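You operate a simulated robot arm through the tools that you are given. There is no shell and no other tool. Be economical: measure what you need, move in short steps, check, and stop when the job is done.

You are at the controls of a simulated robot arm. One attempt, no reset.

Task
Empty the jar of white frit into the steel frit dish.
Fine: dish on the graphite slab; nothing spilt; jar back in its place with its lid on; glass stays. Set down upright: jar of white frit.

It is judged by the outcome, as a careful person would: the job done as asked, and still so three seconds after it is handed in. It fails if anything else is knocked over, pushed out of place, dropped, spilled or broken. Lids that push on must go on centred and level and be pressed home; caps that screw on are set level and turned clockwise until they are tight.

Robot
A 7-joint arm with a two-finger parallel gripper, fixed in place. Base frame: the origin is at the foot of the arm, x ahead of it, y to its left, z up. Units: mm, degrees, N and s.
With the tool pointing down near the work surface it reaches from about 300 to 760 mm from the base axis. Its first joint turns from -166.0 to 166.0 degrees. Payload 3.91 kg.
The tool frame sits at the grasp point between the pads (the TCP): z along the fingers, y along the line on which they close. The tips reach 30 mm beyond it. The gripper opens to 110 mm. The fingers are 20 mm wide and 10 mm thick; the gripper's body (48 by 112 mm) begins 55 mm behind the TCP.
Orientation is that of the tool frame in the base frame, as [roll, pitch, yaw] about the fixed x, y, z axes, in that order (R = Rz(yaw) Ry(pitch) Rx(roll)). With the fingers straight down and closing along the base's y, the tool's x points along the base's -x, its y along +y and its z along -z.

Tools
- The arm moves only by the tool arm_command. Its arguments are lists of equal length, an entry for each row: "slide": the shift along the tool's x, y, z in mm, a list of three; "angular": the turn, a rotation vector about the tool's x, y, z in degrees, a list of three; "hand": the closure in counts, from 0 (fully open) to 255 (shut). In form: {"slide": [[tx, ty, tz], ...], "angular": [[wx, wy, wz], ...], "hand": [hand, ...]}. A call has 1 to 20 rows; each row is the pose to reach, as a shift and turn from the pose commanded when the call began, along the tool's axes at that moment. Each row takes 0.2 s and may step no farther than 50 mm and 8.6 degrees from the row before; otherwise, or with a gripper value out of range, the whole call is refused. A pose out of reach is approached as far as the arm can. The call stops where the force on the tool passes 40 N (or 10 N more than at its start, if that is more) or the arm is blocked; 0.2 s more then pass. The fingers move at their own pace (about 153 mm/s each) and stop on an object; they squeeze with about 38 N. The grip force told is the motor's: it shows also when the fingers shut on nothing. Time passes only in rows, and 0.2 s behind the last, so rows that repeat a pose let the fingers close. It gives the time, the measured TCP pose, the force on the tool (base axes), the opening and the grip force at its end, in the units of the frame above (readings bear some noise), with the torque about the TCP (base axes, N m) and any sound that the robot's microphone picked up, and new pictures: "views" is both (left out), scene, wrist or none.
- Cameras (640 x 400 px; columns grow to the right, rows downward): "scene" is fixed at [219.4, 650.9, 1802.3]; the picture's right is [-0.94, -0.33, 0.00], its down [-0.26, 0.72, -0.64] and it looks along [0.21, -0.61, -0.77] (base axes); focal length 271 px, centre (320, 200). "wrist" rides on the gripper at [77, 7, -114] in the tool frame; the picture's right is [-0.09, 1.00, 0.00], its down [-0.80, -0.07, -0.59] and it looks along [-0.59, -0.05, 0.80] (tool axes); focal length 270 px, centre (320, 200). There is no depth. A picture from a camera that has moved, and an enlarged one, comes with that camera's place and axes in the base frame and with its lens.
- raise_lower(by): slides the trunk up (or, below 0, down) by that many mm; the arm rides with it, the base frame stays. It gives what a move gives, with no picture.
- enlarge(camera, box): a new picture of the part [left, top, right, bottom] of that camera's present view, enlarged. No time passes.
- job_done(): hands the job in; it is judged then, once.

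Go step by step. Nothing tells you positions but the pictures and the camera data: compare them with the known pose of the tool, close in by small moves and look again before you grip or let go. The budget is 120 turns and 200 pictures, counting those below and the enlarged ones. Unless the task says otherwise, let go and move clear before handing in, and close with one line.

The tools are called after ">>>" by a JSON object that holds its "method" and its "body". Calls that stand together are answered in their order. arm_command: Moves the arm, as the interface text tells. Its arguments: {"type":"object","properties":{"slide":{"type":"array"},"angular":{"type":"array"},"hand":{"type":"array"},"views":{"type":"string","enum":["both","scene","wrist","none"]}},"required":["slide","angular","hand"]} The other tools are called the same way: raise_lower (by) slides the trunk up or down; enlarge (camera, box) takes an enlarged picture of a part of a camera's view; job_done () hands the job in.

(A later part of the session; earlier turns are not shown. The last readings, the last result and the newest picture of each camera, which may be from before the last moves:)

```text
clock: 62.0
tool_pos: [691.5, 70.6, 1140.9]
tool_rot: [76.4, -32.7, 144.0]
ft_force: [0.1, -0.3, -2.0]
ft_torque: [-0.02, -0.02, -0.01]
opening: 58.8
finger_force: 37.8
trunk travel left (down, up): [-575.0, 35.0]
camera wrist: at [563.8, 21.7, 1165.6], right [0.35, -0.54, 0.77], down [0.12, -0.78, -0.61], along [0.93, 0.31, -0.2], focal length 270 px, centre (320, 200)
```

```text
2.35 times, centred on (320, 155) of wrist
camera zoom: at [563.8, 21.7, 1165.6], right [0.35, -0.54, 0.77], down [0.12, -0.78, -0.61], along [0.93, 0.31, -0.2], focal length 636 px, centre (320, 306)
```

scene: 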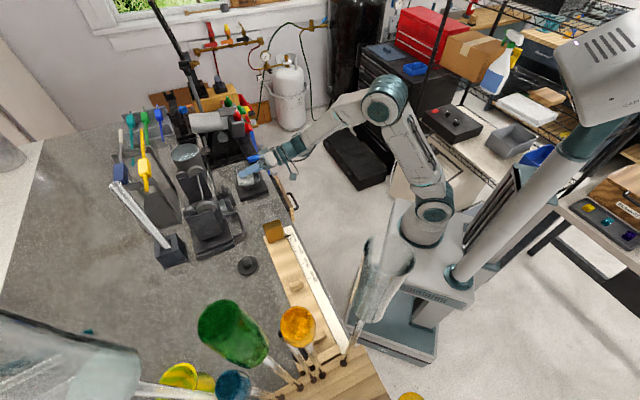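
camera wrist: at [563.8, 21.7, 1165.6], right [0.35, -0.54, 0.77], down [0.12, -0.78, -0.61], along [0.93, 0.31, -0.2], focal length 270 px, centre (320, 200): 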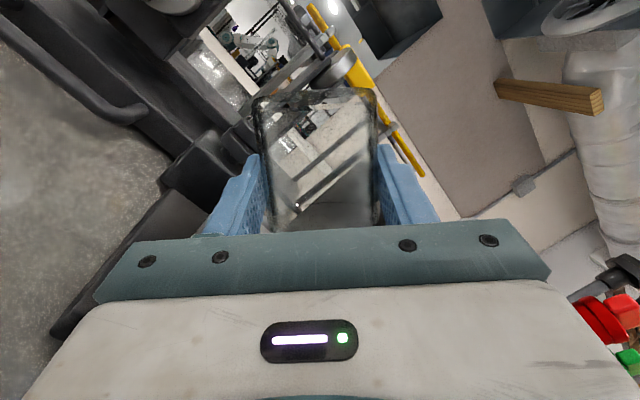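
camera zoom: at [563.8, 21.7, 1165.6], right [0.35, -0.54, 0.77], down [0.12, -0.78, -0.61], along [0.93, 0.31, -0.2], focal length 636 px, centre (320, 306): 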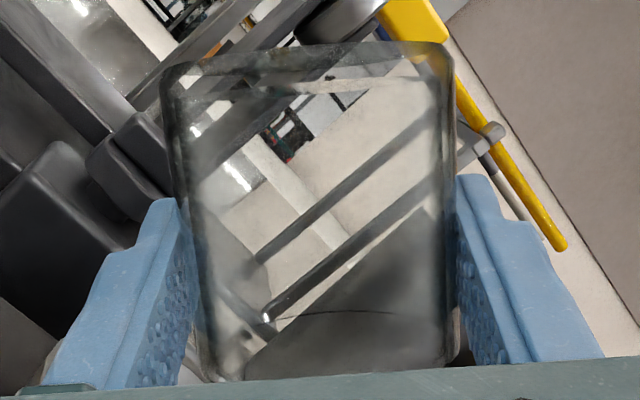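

The jar is completely empty and the frit is all in the dish. Raising and turning the jar back upright.

>>> {"method": "arm_command", "body": {"slide": [[9, 13.7, 3.3], [18, 27.3, 6.5], [27, 41, 9.8], [29, 39.5, 10.5], [31, 38, 11.2], [33, 36.5, 12], [35, 35, 12.6], [37, 33.5, 13.3], [39, 32, 14], [41, 30.5, 15], [43, 29, 15.5], [45, 27.5, 16.3], [47, 26, 17], [49, 24.5, 17.7], [51, 23, 18.5], [53, 21.5, 19.3], [55.5, 19.8, 20.2], [55.5, 19.8, 20.2], [55.5, 19.8, 20.2], [55.5, 19.8, 20.2]], "angular": [[0, 0, 0], [0, 0, 0], [2.67, 0, -7.34], [5.34, 0, -14.68], [8.01, 0, -22.02], [10.69, 0, -29.36], [13.36, 0, -36.7], [16.03, 0, -44.04], [18.7, 0, -51.38], [21.37, 0, -58.72], [24.04, 0, -66.06], [26.72, 0, -73.4], [29.39, 0, -80.74], [32.06, 0, -88.08], [34.73, 0, -95.42], [37.4, 0, -102.76], [40.07, 0, -110.1], [42.75, 0, -117.46], [42.75, 0, -117.46], [42.75, 0, -117.46]], "hand": [140, 140, 140, 140, 140, 140, 140, 140, 140, 140, 140, 140, 140, 140, 140, 140, 140, 140, 140, 140], "views": "both"}}

>>> {"method": "enlarge", "body": {"camera": "scene", "box": [214, 140, 310, 200]}}

```text
clock: 66.2
tool_pos: [672.2, 101.4, 1190.5]
tool_rot: [179.9, 70.1, -149.9]
ft_force: [0.8, 0.7, -1.6]
ft_torque: [-0.02, 0.02, 0.01]
opening: 59.2
finger_force: 38.1
trunk travel left (down, up): [-575.0, 35.0]
camera wrist: at [553.1, 38.8, 1158.2], right [-0.47, 0.88, 0.08], down [-0.21, -0.2, 0.96], along [0.86, 0.43, 0.28], focal length 270 px, centre (320, 200)
```

scene: 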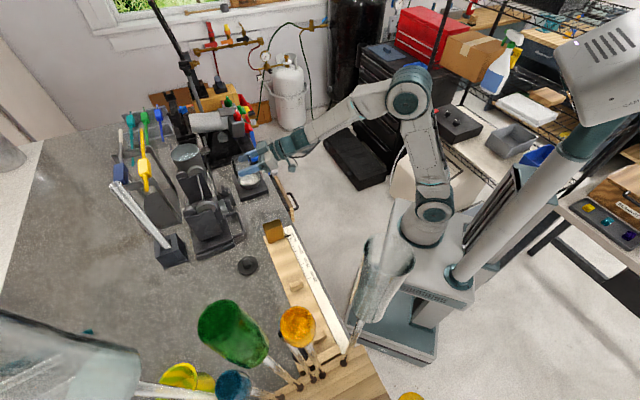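
wrist: 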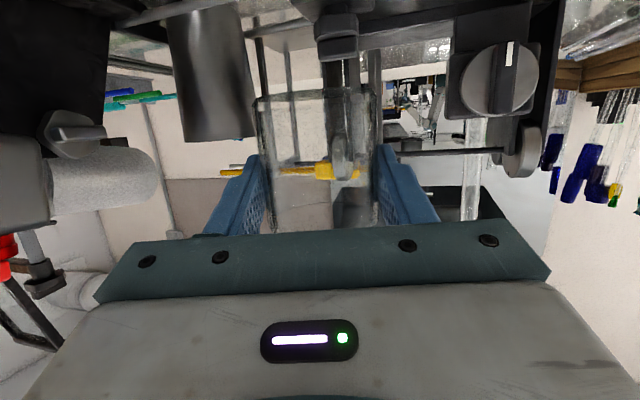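

```text
6.67 times, centred on (262, 170) of scene
camera zoom: at [219.4, 650.9, 1802.3], right [-0.94, -0.33, 0.0], down [-0.26, 0.72, -0.64], along [0.21, -0.61, -0.77], focal length 1809 px, centre (707, 400)
```

zoom: 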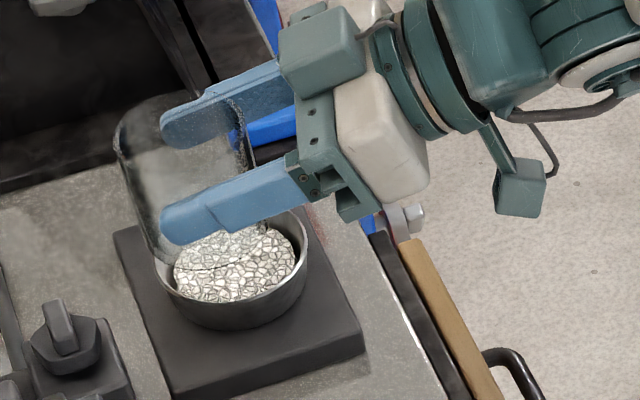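

All frit is in the dish, none outside. Now carrying the empty jar back to the open spot and down to about 10 mm above the bench.

>>> {"method": "arm_command", "body": {"slide": [[5, 19, -13.5], [10, 38, -27], [15, 57, -40], [19.6, 76.6, -53.9], [19.6, 76.6, -53.9], [52, 76.6, -42], [85, 76.6, -30], [118.3, 76.6, -18], [118.3, 76.6, -18]], "angular": [[0, 0, 0], [0, 0, 0], [0, 0, 0], [0, 0, 0], [0, 0, 0], [0, 0, 0], [0, 0, 0], [0, 0, 0], [0, 0, 0]], "hand": [140, 140, 140, 140, 140, 140, 140, 140, 140], "views": "none"}}

>>> {"method": "enlarge", "body": {"camera": "scene", "box": [230, 160, 326, 220]}}

```text
clock: 68.2
tool_pos: [583.7, 139.8, 1085.3]
tool_rot: [179.9, 70.0, -150.1]
ft_force: [0.1, -0.3, -2.7]
ft_torque: [-0.06, 0.03, -0.04]
opening: 59.0
finger_force: 38.0
trunk travel left (down, up): [-575.0, 35.0]
```

```text
6.67 times, centred on (278, 190) of scene
camera zoom: at [219.4, 650.9, 1802.3], right [-0.94, -0.33, 0.0], down [-0.26, 0.72, -0.64], along [0.21, -0.61, -0.77], focal length 1809 px, centre (600, 267)
```

zoom: 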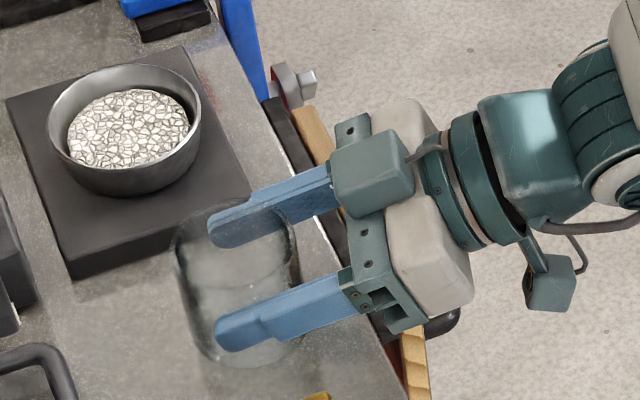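

Lowering gently to set it down.

>>> {"method": "arm_command", "body": {"slide": [[4.7, 0, 1.7], [7.5, 0, 2.7], [8.9, 0, 3.2], [9.9, 0, 3.6], [9.9, 0, 3.6]], "angular": [[0, 0, 0], [0, 0, 0], [0, 0, 0], [0, 0, 0], [0, 0, 0]], "hand": [140, 140, 140, 140, 140], "views": "none"}}

```text
clock: 69.4
tool_pos: [584.0, 139.4, 1075.4]
tool_rot: [179.9, 70.1, -149.9]
ft_force: [1.1, 0.8, 5.1]
ft_torque: [-0.1, 0.09, 0.01]
opening: 59.1
finger_force: 37.6
trunk travel left (down, up): [-575.0, 35.0]
```

Contact felt. Opening and backing straight out, then up.

>>> {"method": "arm_command", "body": {"slide": [[0, 0, 0], [0, 0, 0], [0, 0, 0], [0, 0, 0], [5, 0, -14], [12, 0, -33], [18, 0, -50], [24, 0, -66], [-5, 0, -77], [-47, 0, -92], [-85, 0, -106], [-122, 0, -119], [-122, 0, -119]], "angular": [[0, 0, 0], [0, 0, 0], [0, 0, 0], [0, 0, 0], [0, 0, 0], [0, 0, 0], [0, 0, 0], [0, 0, 0], [0, 0, 0], [0, 0, 0], [0, 0, 0], [0, 0, 0], [0, 0, 0]], "hand": [120, 80, 46, 46, 46, 46, 46, 46, 46, 46, 46, 46, 46], "views": "scene"}}

>>> {"method": "enlarge", "body": {"camera": "scene", "box": [222, 160, 318, 220]}}

```text
clock: 72.2
tool_pos: [523.9, 104.3, 1229.4]
tool_rot: [179.8, 70.0, -150.1]
ft_force: [-0.1, -0.3, -0.9]
ft_torque: [0.0, 0.04, -0.01]
opening: 90.0
finger_force: 0.0
trunk travel left (down, up): [-575.0, 35.0]
```

scene: 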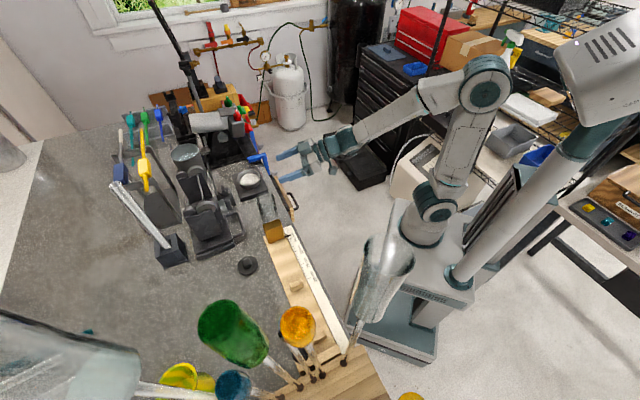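

```text
6.67 times, centred on (270, 190) of scene
camera zoom: at [219.4, 650.9, 1802.3], right [-0.94, -0.33, 0.0], down [-0.26, 0.72, -0.64], along [0.21, -0.61, -0.77], focal length 1809 px, centre (653, 267)
```

zoom: 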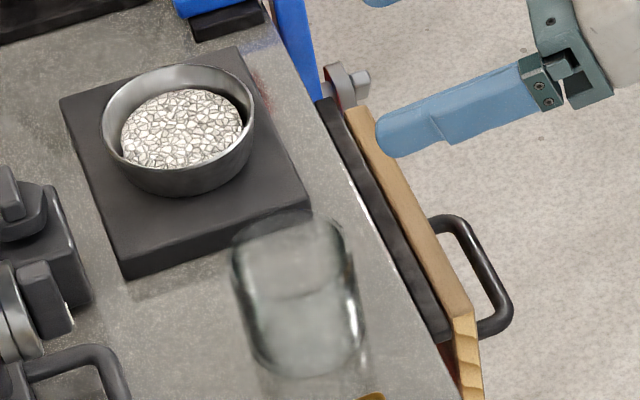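

Jar is standing upright in the open spot. Returning the tool to point straight down.

>>> {"method": "arm_command", "body": {"slide": [[0, 0, 0], [0, 0, 0], [0, 0, 0], [0, 0, 0], [0, 0, 0], [0, 0, 0], [0, 0, 0], [0, 0, 0], [0, 0, 0], [0, 0, 0]], "angular": [[0, 8, 0], [0, 16, 0], [0, 24, 0], [0, 32, 0], [0, 40, 0], [0, 48, 0], [0, 56, 0], [0, 63, 0], [0, 70, 0], [0, 70, 0]], "hand": [46, 46, 46, 46, 46, 46, 46, 46, 46, 46], "views": "none"}}

```text
clock: 74.4
tool_pos: [522.0, 104.4, 1230.5]
tool_rot: [-180.0, 0.0, -150.0]
ft_force: [-0.5, 0.5, 0.0]
ft_torque: [0.02, -0.02, 0.0]
opening: 90.1
finger_force: 0.0
trunk travel left (down, up): [-575.0, 35.0]
```

Turning back to the earlier yaw and moving over the jar for the top-down grip.

>>> {"method": "arm_command", "body": {"slide": [[-8, 0, 0], [-17, 0, 0], [-25, 0, 0], [-33, 0, 0], [-42, 1, 0], [-50, 1, 0], [-58, 1, 0], [-67, 1, 0], [-75, 1, 0], [-83, 1.5, 0], [-83, 1.5, 0]], "angular": [[0, 0, 7.6], [0, 0, 15.2], [0, 0, 22.8], [0, 0, 30.4], [0, 0, 38], [0, 0, 45.6], [0, 0, 53.2], [0, 0, 60.8], [0, 0, 68.4], [0, 0, 76], [0, 0, 76]], "hand": [46, 46, 46, 46, 46, 46, 46, 46, 46, 46, 46], "views": "none"}}

>>> {"method": "enlarge", "body": {"camera": "wrist", "box": [180, 20, 460, 240]}}

```text
clock: 76.8
tool_pos: [594.2, 147.3, 1229.7]
tool_rot: [-180.0, 0.0, 133.9]
ft_force: [-0.3, 0.0, 0.2]
ft_torque: [-0.02, 0.01, -0.02]
opening: 90.1
finger_force: 0.0
trunk travel left (down, up): [-575.0, 35.0]
```

```text
1.82 times, centred on (320, 130) of wrist
camera zoom: at [546.4, 205.9, 1344.4], right [0.78, 0.63, 0.0], down [0.5, -0.63, 0.59], along [0.37, -0.46, -0.8], focal length 491 px, centre (320, 327)
```

zoom: 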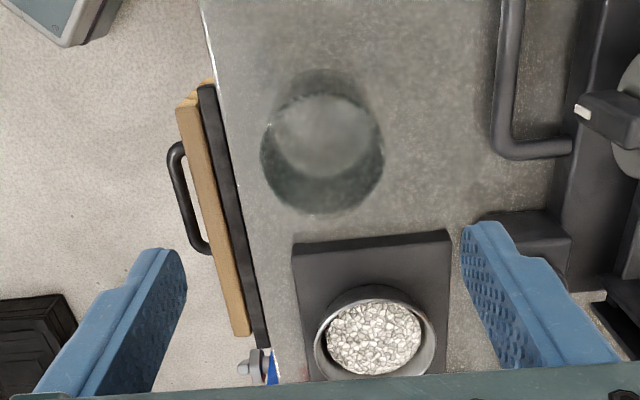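

The frit sits neatly in the dish. Descending part-way over the jar to compare with the earlier grip view.

>>> {"method": "arm_command", "body": {"slide": [[2, 0, 35], [2, 0, 75], [2, 0, 111], [2, 0, 111]], "angular": [[0, 0, 0], [0, 0, 0], [0, 0, 0], [0, 0, 0]], "hand": [46, 46, 46, 46], "views": "none"}}

>>> {"method": "enlarge", "body": {"camera": "wrist", "box": [180, 60, 460, 240]}}

```text
clock: 77.8
tool_pos: [592.7, 148.3, 1119.4]
tool_rot: [179.8, -0.1, 133.9]
ft_force: [-0.2, -0.3, -0.9]
ft_torque: [0.01, -0.02, -0.02]
opening: 90.3
finger_force: 0.1
trunk travel left (down, up): [-575.0, 35.0]
```

```text
2.22 times, centred on (320, 150) of wrist
camera zoom: at [545.3, 206.1, 1234.5], right [0.78, 0.63, 0.0], down [0.51, -0.63, 0.59], along [0.37, -0.46, -0.8], focal length 601 px, centre (320, 311)
```

zoom: 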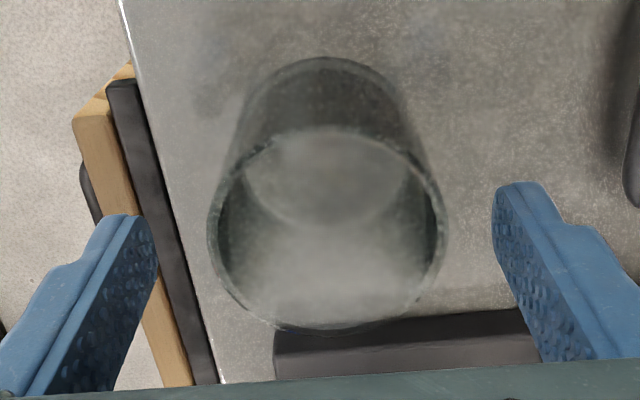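

View nearly identical to the first grip; descending with a small correction and gripping.

>>> {"method": "arm_command", "body": {"slide": [[0.5, 1.7, 15], [0.5, 1.7, 30], [0.5, 1.7, 44], [0.5, 1.7, 44], [0.5, 1.7, 44], [0.5, 1.7, 44], [0.5, 1.7, 44], [0.5, 1.7, 44]], "angular": [[0, 0, 0], [0, 0, 0], [0, 0, 0], [0, 0, 0], [0, 0, 0], [0, 0, 0], [0, 0, 0], [0, 0, 0]], "hand": [46, 46, 46, 46, 90, 140, 140, 140], "views": "wrist"}}

```text
clock: 79.6
tool_pos: [593.2, 149.2, 1075.5]
tool_rot: [180.0, -0.1, 134.0]
ft_force: [-0.4, 0.4, -0.2]
ft_torque: [-0.01, 0.07, 0.02]
opening: 62.6
finger_force: 37.6
trunk travel left (down, up): [-575.0, 35.0]
camera wrist: at [545.6, 208.2, 1190.9], right [0.78, 0.63, 0.0], down [0.51, -0.63, 0.59], along [0.37, -0.46, -0.8], focal length 270 px, centre (320, 200)
```

wrist: 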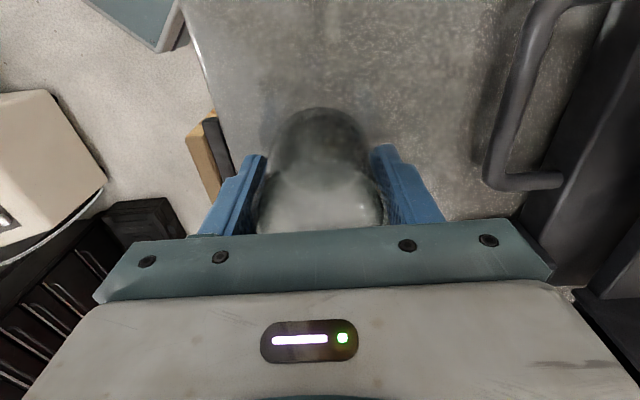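

Gripped. Lifting 20 mm, carrying it back 57 mm to its original place, and stopping 4 mm above the bench to compare with the earlier picture.

>>> {"method": "arm_command", "body": {"slide": [[0, 0, -10], [0, 0, -20], [15, 0, -20], [30, 0.5, -20], [45, 1, -20], [57, 1, -20], [57, 1, -20], [57, 1, -12], [57, 1, -5], [57, 1, -5]], "angular": [[0, 0, 0], [0, 0, 0], [0, 0, 0], [0, 0, 0], [0, 0, 0], [0, 0, 0], [0, 0, 0], [0, 0, 0], [0, 0, 0], [0, 0, 0]], "hand": [140, 140, 140, 140, 140, 140, 140, 140, 140, 140], "views": "wrist"}}

>>> {"method": "enlarge", "body": {"camera": "scene", "box": [222, 170, 318, 230]}}

```text
clock: 81.8
tool_pos: [554.4, 191.4, 1080.0]
tool_rot: [179.9, -0.2, 134.0]
ft_force: [0.1, -0.4, -2.9]
ft_torque: [0.01, 0.03, 0.04]
opening: 59.3
finger_force: 37.8
trunk travel left (down, up): [-575.0, 35.0]
camera wrist: at [506.7, 249.9, 1195.1], right [0.78, 0.63, 0.0], down [0.51, -0.63, 0.59], along [0.37, -0.46, -0.8], focal length 270 px, centre (320, 200)
```

wrist: 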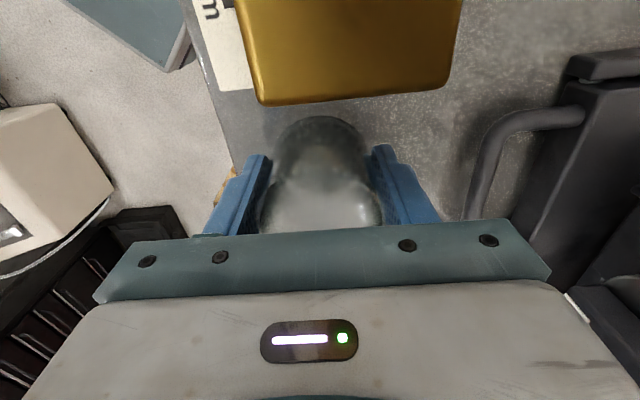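

```text
6.67 times, centred on (270, 200) of scene
camera zoom: at [219.4, 650.9, 1802.3], right [-0.94, -0.33, 0.0], down [-0.26, 0.72, -0.64], along [0.21, -0.61, -0.77], focal length 1809 px, centre (653, 200)
```

zoom: 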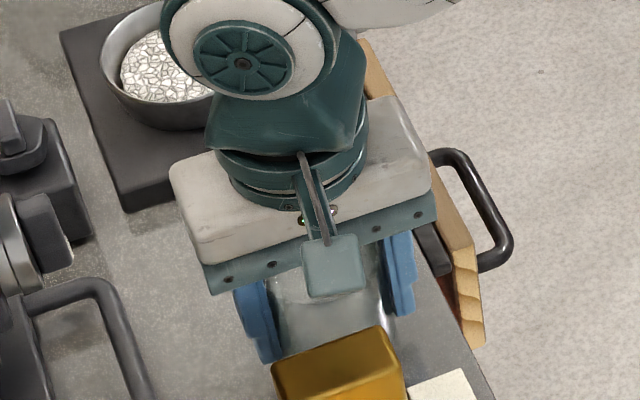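

The jar settled in the grip (opening 59) but is still held level over its place. Lowering the last 5 mm.

>>> {"method": "arm_command", "body": {"slide": [[0, 0, 2], [0, 0, 4], [0, 0, 5], [0, 0, 5.5], [0, 0, 5.5]], "angular": [[0, 0, 0], [0, 0, 0], [0, 0, 0], [0, 0, 0], [0, 0, 0]], "hand": [140, 140, 140, 140, 140], "views": "none"}}

```text
clock: 83.0
tool_pos: [554.7, 192.2, 1077.6]
tool_rot: [179.7, 0.0, 134.1]
ft_force: [2.0, 1.7, 20.4]
ft_torque: [-0.18, 0.28, -0.13]
opening: 59.3
finger_force: 37.8
trunk travel left (down, up): [-575.0, 35.0]
```

Contact came about 3 mm early; relieving the load and looking closely before letting go.

>>> {"method": "arm_command", "body": {"slide": [[0, 0, -1.5], [0, 0, -2.2], [0, 0, -2.2]], "angular": [[0, 0, 0], [0, 0, 0], [0, 0, 0]], "hand": [140, 140, 140], "views": "none"}}

>>> {"method": "enlarge", "body": {"camera": "wrist", "box": [200, 60, 440, 240]}}

>>> {"method": "enlarge", "body": {"camera": "scene", "box": [246, 185, 302, 220]}}

```text
clock: 83.8
tool_pos: [554.9, 191.0, 1076.9]
tool_rot: [-180.0, -0.1, 134.0]
ft_force: [3.0, 1.7, 5.0]
ft_torque: [0.06, -0.31, 0.04]
opening: 59.0
finger_force: 38.0
trunk travel left (down, up): [-575.0, 35.0]
```

```text
2.22 times, centred on (320, 150) of wrist
camera zoom: at [506.7, 250.2, 1191.9], right [0.78, 0.63, 0.0], down [0.51, -0.63, 0.59], along [0.37, -0.46, -0.8], focal length 601 px, centre (320, 311)
```

zoom: 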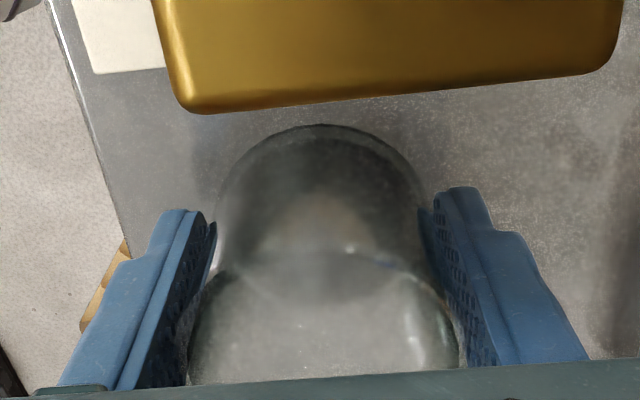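

```text
11.43 times, centred on (274, 202) of scene
camera zoom: at [219.4, 650.9, 1802.3], right [-0.94, -0.33, 0.0], down [-0.26, 0.72, -0.64], along [0.21, -0.61, -0.77], focal length 3102 px, centre (846, 171)
```

zoom: 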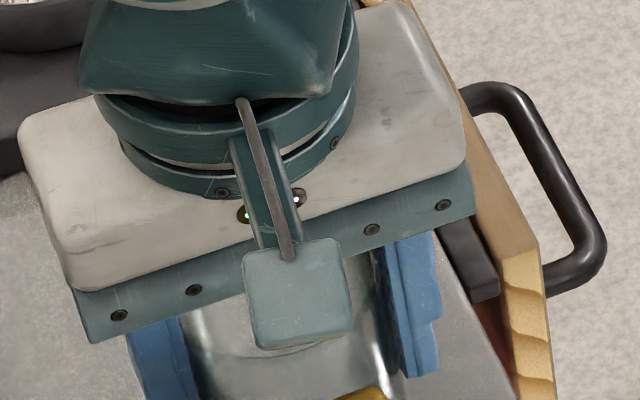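

The jar is clear of the block and standing on the bench. Opening gently, then rising to look.

>>> {"method": "arm_command", "body": {"slide": [[0, 0, 0], [0, 0, 0], [0, 0, 0], [0, 0, 0], [0, 0, 0], [0, 0, -40], [0, 0, -80], [0, 0, -120], [0, 0, -150], [0, 0, -150]], "angular": [[0, 0, 0], [0, 0, 0], [0, 0, 0], [0, 0, 0], [0, 0, 0], [0, 0, 0], [0, 0, 0], [0, 0, 0], [0, 0, 0], [0, 0, 0]], "hand": [112, 100, 80, 46, 46, 46, 46, 46, 46, 46], "views": "none"}}

>>> {"method": "enlarge", "body": {"camera": "wrist", "box": [180, 20, 460, 240]}}

>>> {"method": "enlarge", "body": {"camera": "scene", "box": [222, 160, 318, 220]}}

```text
clock: 86.0
tool_pos: [554.5, 189.9, 1227.5]
tool_rot: [180.0, -0.1, 133.9]
ft_force: [-0.3, 0.4, 0.8]
ft_torque: [-0.01, 0.02, 0.02]
opening: 90.4
finger_force: 0.0
trunk travel left (down, up): [-575.0, 35.0]
```

```text
1.82 times, centred on (320, 130) of wrist
camera zoom: at [506.3, 249.0, 1342.4], right [0.78, 0.63, 0.0], down [0.51, -0.63, 0.59], along [0.37, -0.46, -0.8], focal length 491 px, centre (320, 327)
```

zoom: 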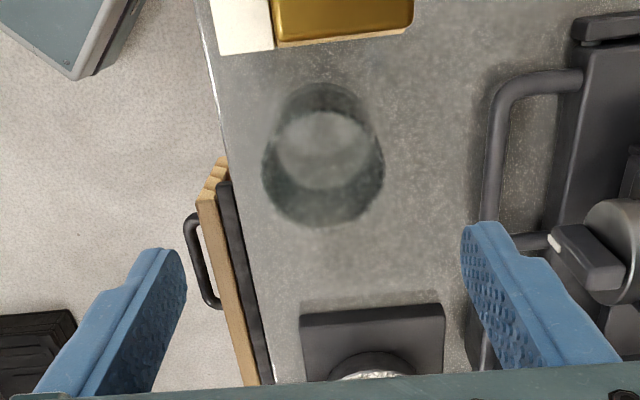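

```text
6.67 times, centred on (270, 190) of scene
camera zoom: at [219.4, 650.9, 1802.3], right [-0.94, -0.33, 0.0], down [-0.26, 0.72, -0.64], along [0.21, -0.61, -0.77], focal length 1809 px, centre (653, 267)
```

zoom: 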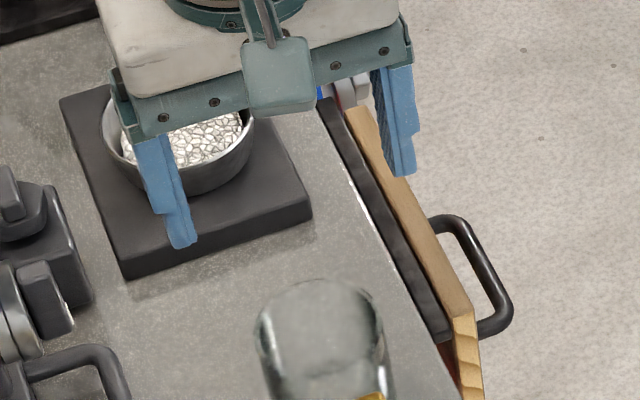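

The jar stands upright but about 6 mm short of its original spot (it slipped a little in the grip). I'll regrip it centrally and slide it the 6 mm back.

>>> {"method": "arm_command", "body": {"slide": [[-6, 1, 40], [-6, 1, 80], [-6, 1, 110], [-6, 1, 110]], "angular": [[0, 0, 0], [0, 0, 0], [0, 0, 0], [0, 0, 0]], "hand": [46, 46, 46, 46], "views": "none"}}

>>> {"method": "enlarge", "body": {"camera": "wrist", "box": [180, 60, 460, 240]}}

```text
clock: 87.0
tool_pos: [559.4, 187.6, 1117.6]
tool_rot: [-180.0, -0.1, 134.0]
ft_force: [-0.3, 0.5, 0.1]
ft_torque: [0.01, 0.02, -0.02]
opening: 90.2
finger_force: 0.0
trunk travel left (down, up): [-575.0, 35.0]
```

```text
2.22 times, centred on (320, 150) of wrist
camera zoom: at [511.7, 246.6, 1232.1], right [0.78, 0.63, 0.0], down [0.51, -0.63, 0.59], along [0.37, -0.46, -0.8], focal length 601 px, centre (320, 311)
```

zoom: 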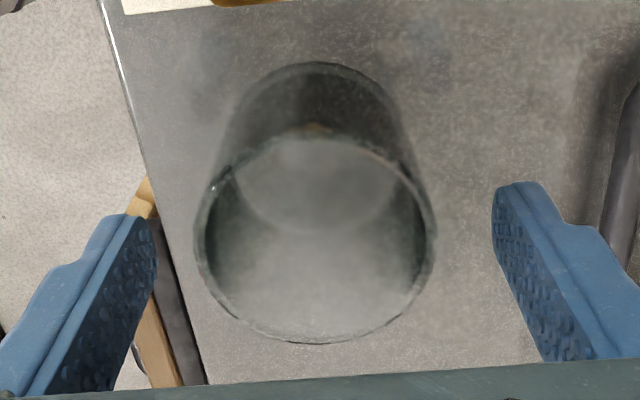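

Fine correction (−3.5, −1.2) for a central grip; descending and closing.

>>> {"method": "arm_command", "body": {"slide": [[-3.5, -1.2, 15], [-3.5, -1.2, 30], [-3.5, -1.2, 42], [-3.5, -1.2, 42], [-3.5, -1.2, 42], [-3.5, -1.2, 42], [-3.5, -1.2, 42], [-3.5, -1.2, 42]], "angular": [[0, 0, 0], [0, 0, 0], [0, 0, 0], [0, 0, 0], [0, 0, 0], [0, 0, 0], [0, 0, 0], [0, 0, 0]], "hand": [46, 46, 46, 46, 90, 140, 140, 140], "views": "none"}}

```text
clock: 88.8
tool_pos: [562.5, 182.9, 1075.8]
tool_rot: [180.0, 0.1, 133.9]
ft_force: [0.2, 0.1, 2.0]
ft_torque: [-0.05, 0.1, -0.01]
opening: 58.9
finger_force: 38.3
trunk travel left (down, up): [-575.0, 35.0]
```

Central grip. Sliding it 8.5 mm back toward its original spot, barely lifted.

>>> {"method": "arm_command", "body": {"slide": [[0, 0, -2], [3, 0, -2.5], [6, 0, -2.5], [8.5, 0, -2.5], [8.5, 0, -2.5], [8.5, 0, -1], [8.5, 0, 0], [8.5, 0, 0]], "angular": [[0, 0, 0], [0, 0, 0], [0, 0, 0], [0, 0, 0], [0, 0, 0], [0, 0, 0], [0, 0, 0], [0, 0, 0]], "hand": [140, 140, 140, 140, 140, 140, 140, 140], "views": "none"}}

```text
clock: 90.6
tool_pos: [554.9, 190.5, 1075.3]
tool_rot: [179.9, 0.0, 134.0]
ft_force: [0.0, 0.7, 6.1]
ft_torque: [-0.08, 0.18, -0.03]
opening: 58.8
finger_force: 37.8
trunk travel left (down, up): [-575.0, 35.0]
```

The jar is down at its place with light contact. Releasing and rising to verify.

>>> {"method": "arm_command", "body": {"slide": [[0, 0, -0.5], [0, 0, -0.5], [0, 0, -0.5], [0, 0, -0.5], [0, 0, -0.5], [0, 0, -40], [0, 0, -80], [0, 0, -120], [0, 0, -152], [0, 0, -152]], "angular": [[0, 0, 0], [0, 0, 0], [0, 0, 0], [0, 0, 0], [0, 0, 0], [0, 0, 0], [0, 0, 0], [0, 0, 0], [0, 0, 0], [0, 0, 0]], "hand": [115, 105, 80, 46, 46, 46, 46, 46, 46, 46], "views": "none"}}

>>> {"method": "enlarge", "body": {"camera": "wrist", "box": [180, 20, 460, 240]}}

>>> {"method": "enlarge", "body": {"camera": "scene", "box": [222, 160, 318, 220]}}

```text
clock: 92.8
tool_pos: [555.8, 188.5, 1229.1]
tool_rot: [179.9, 0.0, 134.0]
ft_force: [-0.7, -0.2, -0.2]
ft_torque: [0.04, 0.0, -0.01]
opening: 90.2
finger_force: 0.0
trunk travel left (down, up): [-575.0, 35.0]
```

```text
1.82 times, centred on (320, 130) of wrist
camera zoom: at [507.7, 246.7, 1343.7], right [0.78, 0.63, 0.0], down [0.51, -0.63, 0.59], along [0.37, -0.46, -0.8], focal length 491 px, centre (320, 327)
```

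zoom: 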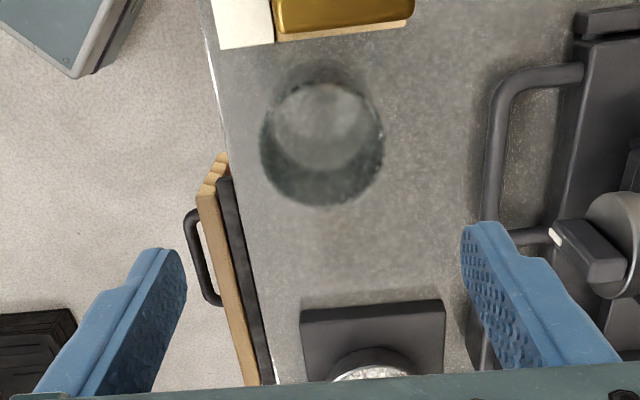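

```text
6.67 times, centred on (270, 190) of scene
camera zoom: at [219.4, 650.9, 1802.3], right [-0.94, -0.33, 0.0], down [-0.26, 0.72, -0.64], along [0.21, -0.61, -0.77], focal length 1809 px, centre (653, 267)
```

zoom: 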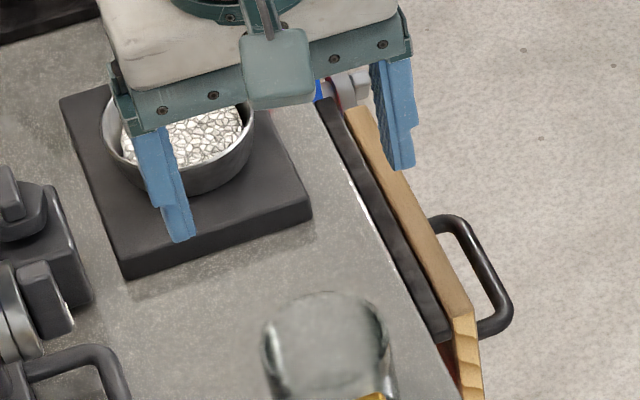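

The jar is back on its original spot (matches the early picture to about 2 mm). Now fetching the lid: moving above it.

>>> {"method": "arm_command", "body": {"slide": [[33, 29, 0], [66, 58, 0], [98, 88, 0], [131, 117, 0], [131, 117, 20], [131, 117, 40], [131, 117, 40]], "angular": [[0, 0, 0], [0, 0, 0], [0, 0, 0], [0, 0, 0], [0, 0, 0], [0, 0, 0], [0, 0, 0]], "hand": [80, 100, 120, 130, 130, 130, 130], "views": "none"}}

>>> {"method": "enlarge", "body": {"camera": "wrist", "box": [180, 20, 460, 240]}}

```text
clock: 94.4
tool_pos: [548.7, 366.4, 1186.7]
tool_rot: [179.9, 0.0, 134.0]
ft_force: [-0.8, -0.5, -0.2]
ft_torque: [0.02, 0.01, -0.01]
opening: 53.7
finger_force: 0.0
trunk travel left (down, up): [-575.0, 35.0]
```

```text
1.82 times, centred on (320, 130) of wrist
camera zoom: at [501.1, 424.9, 1301.9], right [0.78, 0.63, 0.0], down [0.51, -0.63, 0.59], along [0.37, -0.46, -0.8], focal length 491 px, centre (320, 327)
```

zoom: 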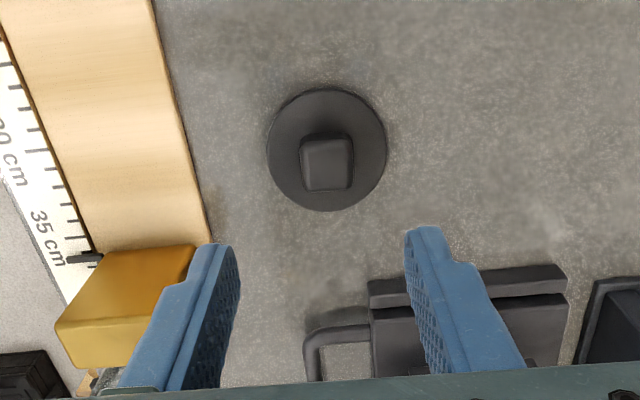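

Knob is about (−2, +3) mm off; correcting and descending to just above it.

>>> {"method": "arm_command", "body": {"slide": [[-2, 3, 35], [-2, 3, 70], [-2, 3, 85], [-2, 3, 108], [-2, 3, 108]], "angular": [[0, 0, 0], [0, 0, 0], [0, 0, 0], [0, 0, 0], [0, 0, 0]], "hand": [130, 130, 130, 130, 130], "views": "none"}}

>>> {"method": "enlarge", "body": {"camera": "wrist", "box": [180, 60, 460, 240]}}

```text
clock: 95.6
tool_pos: [551.1, 366.4, 1080.0]
tool_rot: [180.0, 0.0, 134.0]
ft_force: [-0.3, 0.0, 0.4]
ft_torque: [0.01, 0.02, 0.01]
opening: 53.9
finger_force: 0.0
trunk travel left (down, up): [-575.0, 35.0]
```

```text
2.22 times, centred on (320, 150) of wrist
camera zoom: at [503.2, 425.5, 1194.7], right [0.78, 0.63, 0.0], down [0.51, -0.63, 0.59], along [0.37, -0.46, -0.8], focal length 601 px, centre (320, 311)
```

zoom: 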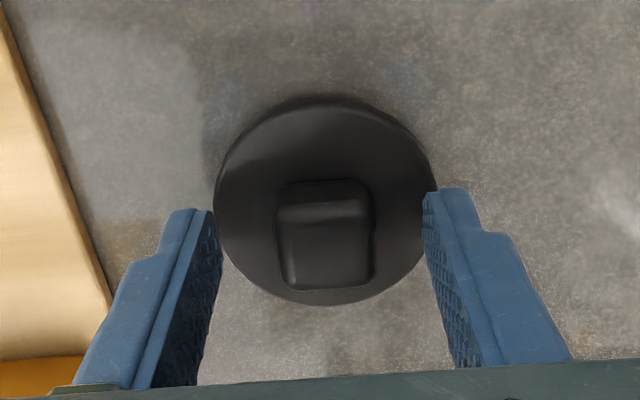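

Compared with the first grip view, the knob is ~2.5 mm to the side; correcting, lowering to the same height and closing.

>>> {"method": "arm_command", "body": {"slide": [[0.5, 2.6, 2.5], [0.5, 2.6, 5.3], [0.5, 2.6, 5.3], [0.5, 2.6, 5.3], [0.5, 2.6, 5.3], [0.5, 2.6, 5.3], [0.5, 2.6, 5.3]], "angular": [[0, 0, 0], [0, 0, 0], [0, 0, 0], [0, 0, 0], [0, 0, 0], [0, 0, 0], [0, 0, 0]], "hand": [130, 130, 150, 180, 230, 230, 230], "views": "none"}}

>>> {"method": "enlarge", "body": {"camera": "wrist", "box": [240, 60, 400, 220]}}

```text
clock: 97.2
tool_pos: [553.2, 368.6, 1074.5]
tool_rot: [180.0, 0.0, 134.0]
ft_force: [0.3, 0.1, 0.6]
ft_torque: [0.01, -0.01, 0.0]
opening: 24.3
finger_force: 37.6
trunk travel left (down, up): [-575.0, 35.0]
```

```text
2.50 times, centred on (320, 140) of wrist
camera zoom: at [505.3, 427.8, 1189.5], right [0.78, 0.63, 0.0], down [0.51, -0.63, 0.59], along [0.37, -0.46, -0.8], focal length 676 px, centre (320, 350)
```

zoom: 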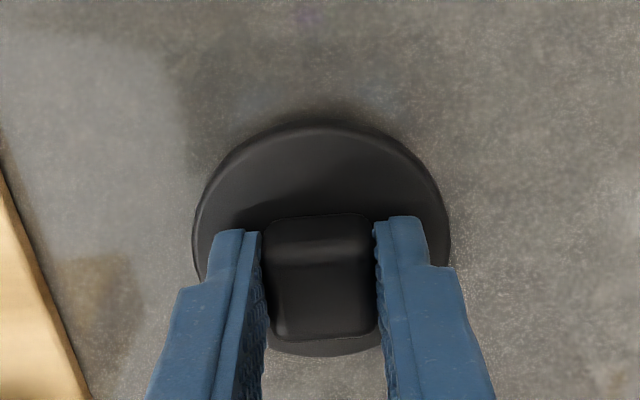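

Lid re-gripped the same way as originally. Lifting it and carrying it over the jar, high.

>>> {"method": "arm_command", "body": {"slide": [[0, 0, -40], [0, 0, -85], [0, 0, -125], [-32, -30, -125], [-63, -61, -125], [-95, -91, -125], [-126, -121.6, -125], [-126, -121.6, -125], [-126, -121.6, -100], [-126, -121.6, -100]], "angular": [[0, 0, 0], [0, 0, 0], [0, 0, 0], [0, 0, 0], [0, 0, 0], [0, 0, 0], [0, 0, 0], [0, 0, 0], [0, 0, 0], [0, 0, 0]], "hand": [230, 230, 230, 230, 230, 230, 230, 230, 230, 230], "views": "none"}}

>>> {"method": "enlarge", "body": {"camera": "wrist", "box": [240, 60, 400, 220]}}

>>> {"method": "enlarge", "body": {"camera": "scene", "box": [238, 170, 318, 220]}}

```text
clock: 99.4
tool_pos: [553.2, 193.5, 1174.0]
tool_rot: [180.0, 0.0, 134.0]
ft_force: [0.1, -0.4, 0.4]
ft_torque: [0.0, 0.01, 0.04]
opening: 24.5
finger_force: 37.9
trunk travel left (down, up): [-575.0, 35.0]
```

```text
2.50 times, centred on (320, 140) of wrist
camera zoom: at [505.2, 252.3, 1289.5], right [0.78, 0.63, 0.0], down [0.51, -0.63, 0.59], along [0.37, -0.46, -0.8], focal length 676 px, centre (320, 350)
```

zoom: 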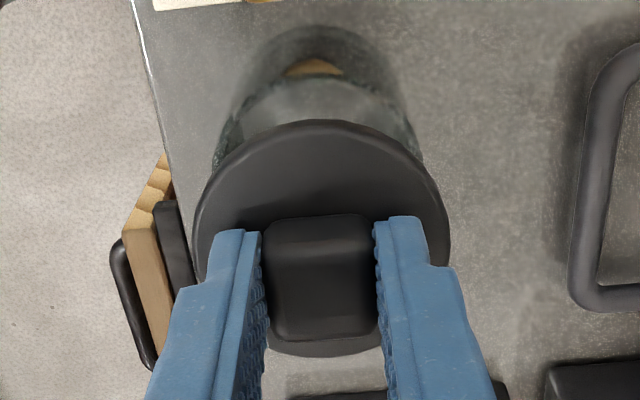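

```text
8.00 times, centred on (278, 195) of scene
camera zoom: at [219.4, 650.9, 1802.3], right [-0.94, -0.33, 0.0], down [-0.26, 0.72, -0.64], along [0.21, -0.61, -0.77], focal length 2171 px, centre (656, 240)
```

zoom: 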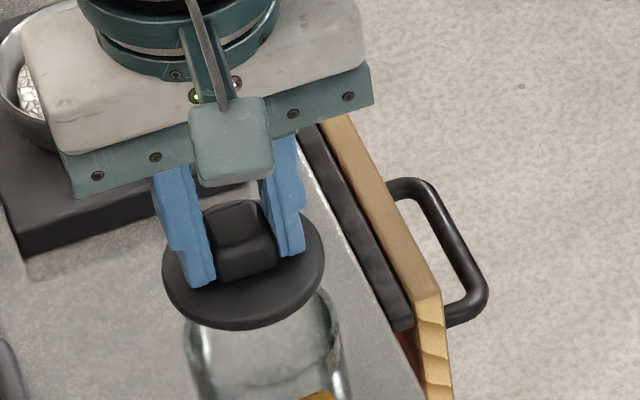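

Rim and lid look laterally aligned. Lowering to the same height as my reference picture (just lifted lid) to compare.

>>> {"method": "arm_command", "body": {"slide": [[0, 0, 12], [0, 0, 24], [0, 0, 31], [0, 0, 31]], "angular": [[0, 0, 0], [0, 0, 0], [0, 0, 0], [0, 0, 0]], "hand": [230, 230, 230, 230], "views": "none"}}

>>> {"method": "enlarge", "body": {"camera": "wrist", "box": [240, 60, 400, 220]}}

>>> {"method": "enlarge", "body": {"camera": "scene", "box": [238, 180, 302, 220]}}

```text
clock: 100.4
tool_pos: [553.5, 192.5, 1143.6]
tool_rot: [179.9, -0.1, 134.0]
ft_force: [0.0, 0.4, -0.2]
ft_torque: [0.0, -0.02, 0.0]
opening: 24.3
finger_force: 38.3
trunk travel left (down, up): [-575.0, 35.0]
```

```text
2.50 times, centred on (320, 140) of wrist
camera zoom: at [505.4, 251.0, 1258.4], right [0.78, 0.63, 0.0], down [0.51, -0.63, 0.59], along [0.37, -0.46, -0.8], focal length 676 px, centre (320, 350)
```

zoom: 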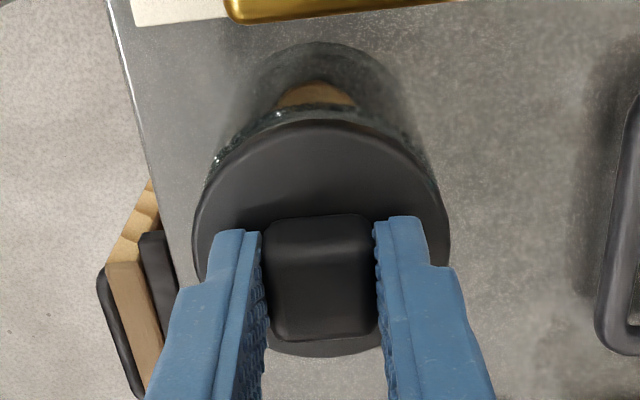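

```text
10.00 times, centred on (270, 200) of scene
camera zoom: at [219.4, 650.9, 1802.3], right [-0.94, -0.33, 0.0], down [-0.26, 0.72, -0.64], along [0.21, -0.61, -0.77], focal length 2714 px, centre (820, 200)
```

zoom: 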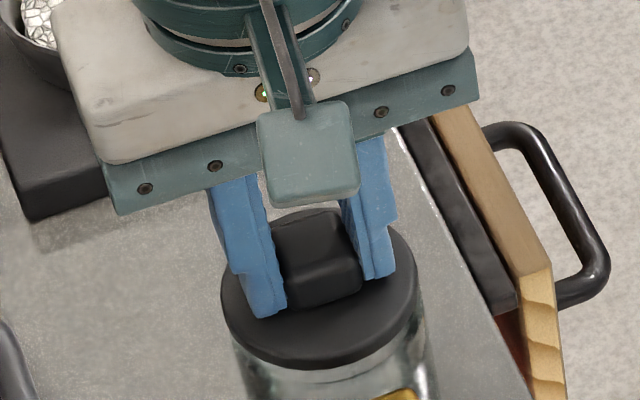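

Practically identical to the reference picture: aligned. Lowering onto the jar in small steps.

>>> {"method": "arm_command", "body": {"slide": [[0, 0, 2], [0, 0, 4], [0, 0, 6], [0, 0, 7], [0, 0, 7]], "angular": [[0, 0, 0], [0, 0, 0], [0, 0, 0], [0, 0, 0], [0, 0, 0]], "hand": [230, 230, 230, 230, 230], "views": "none"}}

>>> {"method": "enlarge", "body": {"camera": "scene", "box": [238, 180, 302, 220]}}

```text
clock: 101.6
tool_pos: [555.3, 191.9, 1135.4]
tool_rot: [-179.9, 0.0, 134.1]
ft_force: [-0.5, -0.6, -1.1]
ft_torque: [0.01, -0.01, 0.0]
opening: 24.8
finger_force: 37.9
trunk travel left (down, up): [-575.0, 35.0]
```

```text
10.00 times, centred on (270, 200) of scene
camera zoom: at [219.4, 650.9, 1802.3], right [-0.94, -0.33, 0.0], down [-0.26, 0.72, -0.64], along [0.21, -0.61, -0.77], focal length 2714 px, centre (820, 200)
```

zoom: 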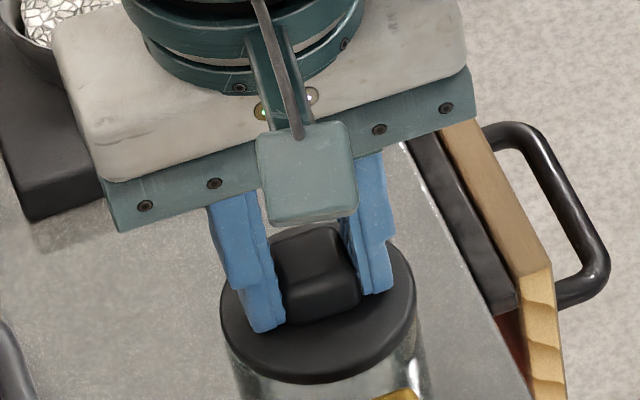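

Almost seated with no load. Pressing it home gradually, listening for the snap.

>>> {"method": "arm_command", "body": {"slide": [[0, 0, 1], [0, 0, 2], [0, 0, 3], [0, 0, 3]], "angular": [[0, 0, 0], [0, 0, 0], [0, 0, 0], [0, 0, 0]], "hand": [230, 230, 230, 230], "views": "none"}}

```text
clock: 102.6
tool_pos: [553.7, 192.2, 1135.7]
tool_rot: [179.8, 0.0, 134.0]
ft_force: [2.1, -2.0, 12.2]
ft_torque: [-0.15, -0.04, -0.02]
opening: 24.3
finger_force: 38.2
trunk travel left (down, up): [-575.0, 35.0]
```

>>> {"method": "arm_command", "body": {"slide": [[0, 0, 1], [0, 0, 2], [0, 0, 3], [0, 0, 4], [0, 0, 5]], "angular": [[0, 0, 0], [0, 0, 0], [0, 0, 0], [0, 0, 0], [0, 0, 0]], "hand": [230, 230, 230, 230, 230], "views": "none"}}

>>> {"method": "enlarge", "body": {"camera": "scene", "box": [238, 180, 302, 220]}}

>>> {"method": "enlarge", "body": {"camera": "wrist", "box": [240, 60, 400, 220]}}

```text
clock: 103.5
tool_pos: [554.2, 193.9, 1133.4]
tool_rot: [179.3, 0.2, 134.0]
ft_force: [-0.5, -2.9, 11.3]
ft_torque: [-0.19, 0.36, 0.05]
opening: 24.3
finger_force: 38.2
trunk travel left (down, up): [-575.0, 35.0]
stopped in row 4: the force on the tool passed its limit (the readings are from after the stop); the commanded pose is now the measured one
```

```text
10.00 times, centred on (270, 200) of scene
camera zoom: at [219.4, 650.9, 1802.3], right [-0.94, -0.33, 0.0], down [-0.26, 0.72, -0.64], along [0.21, -0.61, -0.77], focal length 2714 px, centre (820, 200)
```

zoom: 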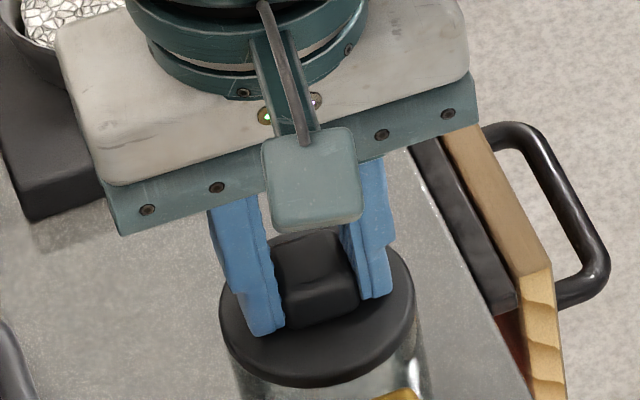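

```text
2.50 times, centred on (320, 140) of wrist
camera zoom: at [505.6, 251.8, 1249.0], right [0.78, 0.63, 0.01], down [0.5, -0.63, 0.6], along [0.38, -0.46, -0.8], focal length 676 px, centre (320, 350)
```

zoom: 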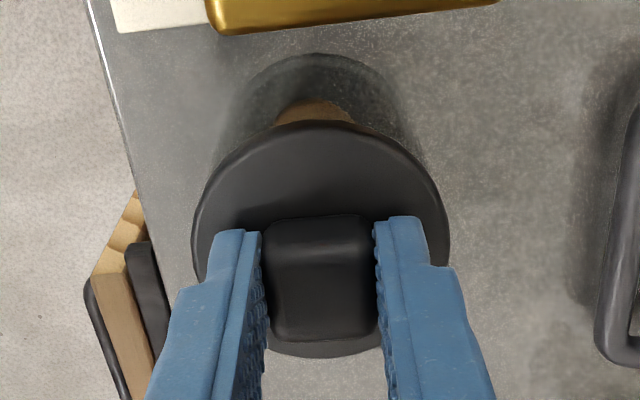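

Pressed past 40 N, and the lid sits fully down. Releasing and rising slightly to compare with the very first lid view.

>>> {"method": "arm_command", "body": {"slide": [[0, 0, -1], [0, 0, -1], [0, 0, -1], [0, 0, -1], [0, 0, -6.5], [0, 0, -6.5]], "angular": [[0, 0, 0], [0, 0, 0], [0, 0, 0], [0, 0, 0], [0, 0, 0], [0, 0, 0]], "hand": [230, 180, 130, 130, 130, 130], "views": "none"}}

>>> {"method": "enlarge", "body": {"camera": "wrist", "box": [180, 60, 460, 240]}}

>>> {"method": "enlarge", "body": {"camera": "scene", "box": [238, 180, 302, 220]}}

```text
clock: 104.9
tool_pos: [555.9, 194.2, 1140.0]
tool_rot: [179.6, 0.2, 134.0]
ft_force: [-0.2, -0.5, 0.5]
ft_torque: [-0.01, 0.0, -0.01]
opening: 53.7
finger_force: 0.0
trunk travel left (down, up): [-575.0, 35.0]
heard: snap
```

```text
2.22 times, centred on (320, 150) of wrist
camera zoom: at [506.7, 252.7, 1253.6], right [0.78, 0.63, 0.01], down [0.5, -0.63, 0.6], along [0.38, -0.46, -0.8], focal length 601 px, centre (320, 311)
```

zoom: 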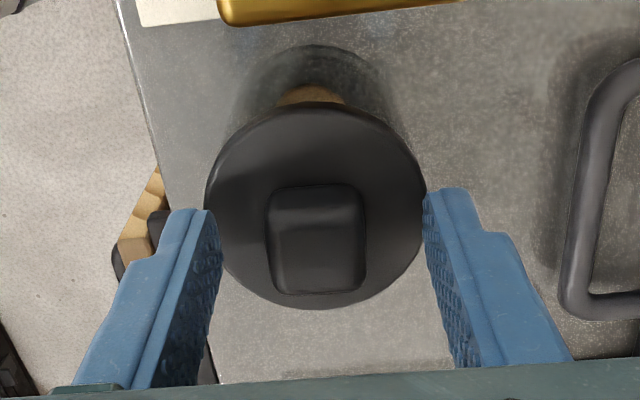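

```text
10.00 times, centred on (270, 200) of scene
camera zoom: at [219.4, 650.9, 1802.3], right [-0.94, -0.33, 0.0], down [-0.26, 0.72, -0.64], along [0.21, -0.61, -0.77], focal length 2714 px, centre (820, 200)
```

zoom: 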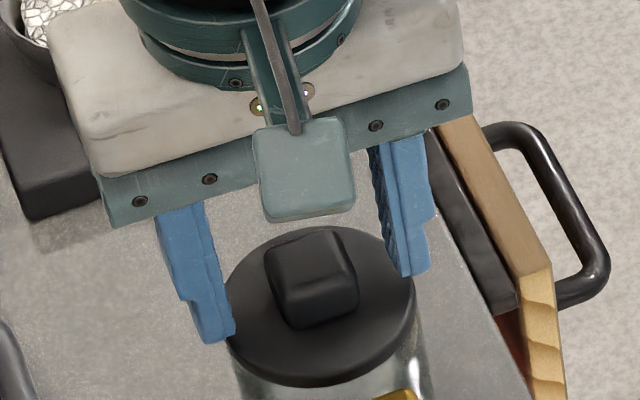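

The lid looks centred and level, with a snap heard. To be sure that it is home I'll press the knob from above with closed fingers.

>>> {"method": "arm_command", "body": {"slide": [[0, 0, -20], [0, 0, -32], [0, 0, -32], [0, 0, -32], [0, 0, -25], [0, 0, -18]], "angular": [[0, 0, 0], [0, 0, 0], [0.4, 0.2, 0], [0.4, 0.2, 0], [0.4, 0.2, 0], [0.4, 0.2, 0]], "hand": [130, 200, 255, 255, 255, 255], "views": "none"}}

>>> {"method": "enlarge", "body": {"camera": "wrist", "box": [180, 60, 460, 240]}}

```text
clock: 106.3
tool_pos: [554.4, 193.4, 1157.7]
tool_rot: [180.0, -0.1, 133.9]
ft_force: [0.7, 0.7, -0.2]
ft_torque: [0.01, 0.0, 0.01]
opening: 0.1
finger_force: 37.5
trunk travel left (down, up): [-575.0, 35.0]
```

```text
2.22 times, centred on (320, 150) of wrist
camera zoom: at [508.0, 252.4, 1272.2], right [0.78, 0.63, 0.0], down [0.51, -0.63, 0.59], along [0.37, -0.46, -0.81], focal length 601 px, centre (320, 311)
```

zoom: 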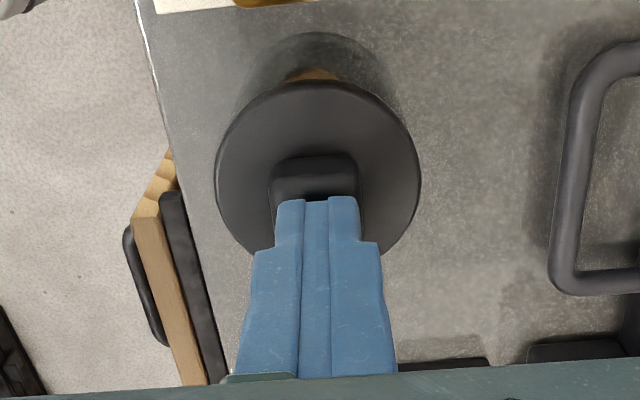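

Fingers are centred over the knob. Pressing down lightly in small steps.

>>> {"method": "arm_command", "body": {"slide": [[0, 0, 2], [0, 0, 4], [0, 0, 6], [0, 0, 7], [0, 0, 7]], "angular": [[0, 0, 0], [0, 0, 0], [0, 0, 0], [0, 0, 0], [0, 0, 0]], "hand": [255, 255, 255, 255, 255], "views": "none"}}

```text
clock: 107.5
tool_pos: [555.9, 194.3, 1151.7]
tool_rot: [179.7, 0.1, 134.1]
ft_force: [5.4, -0.3, 25.0]
ft_torque: [0.01, -0.13, -0.01]
opening: 0.0
finger_force: 37.6
trunk travel left (down, up): [-575.0, 35.0]
```

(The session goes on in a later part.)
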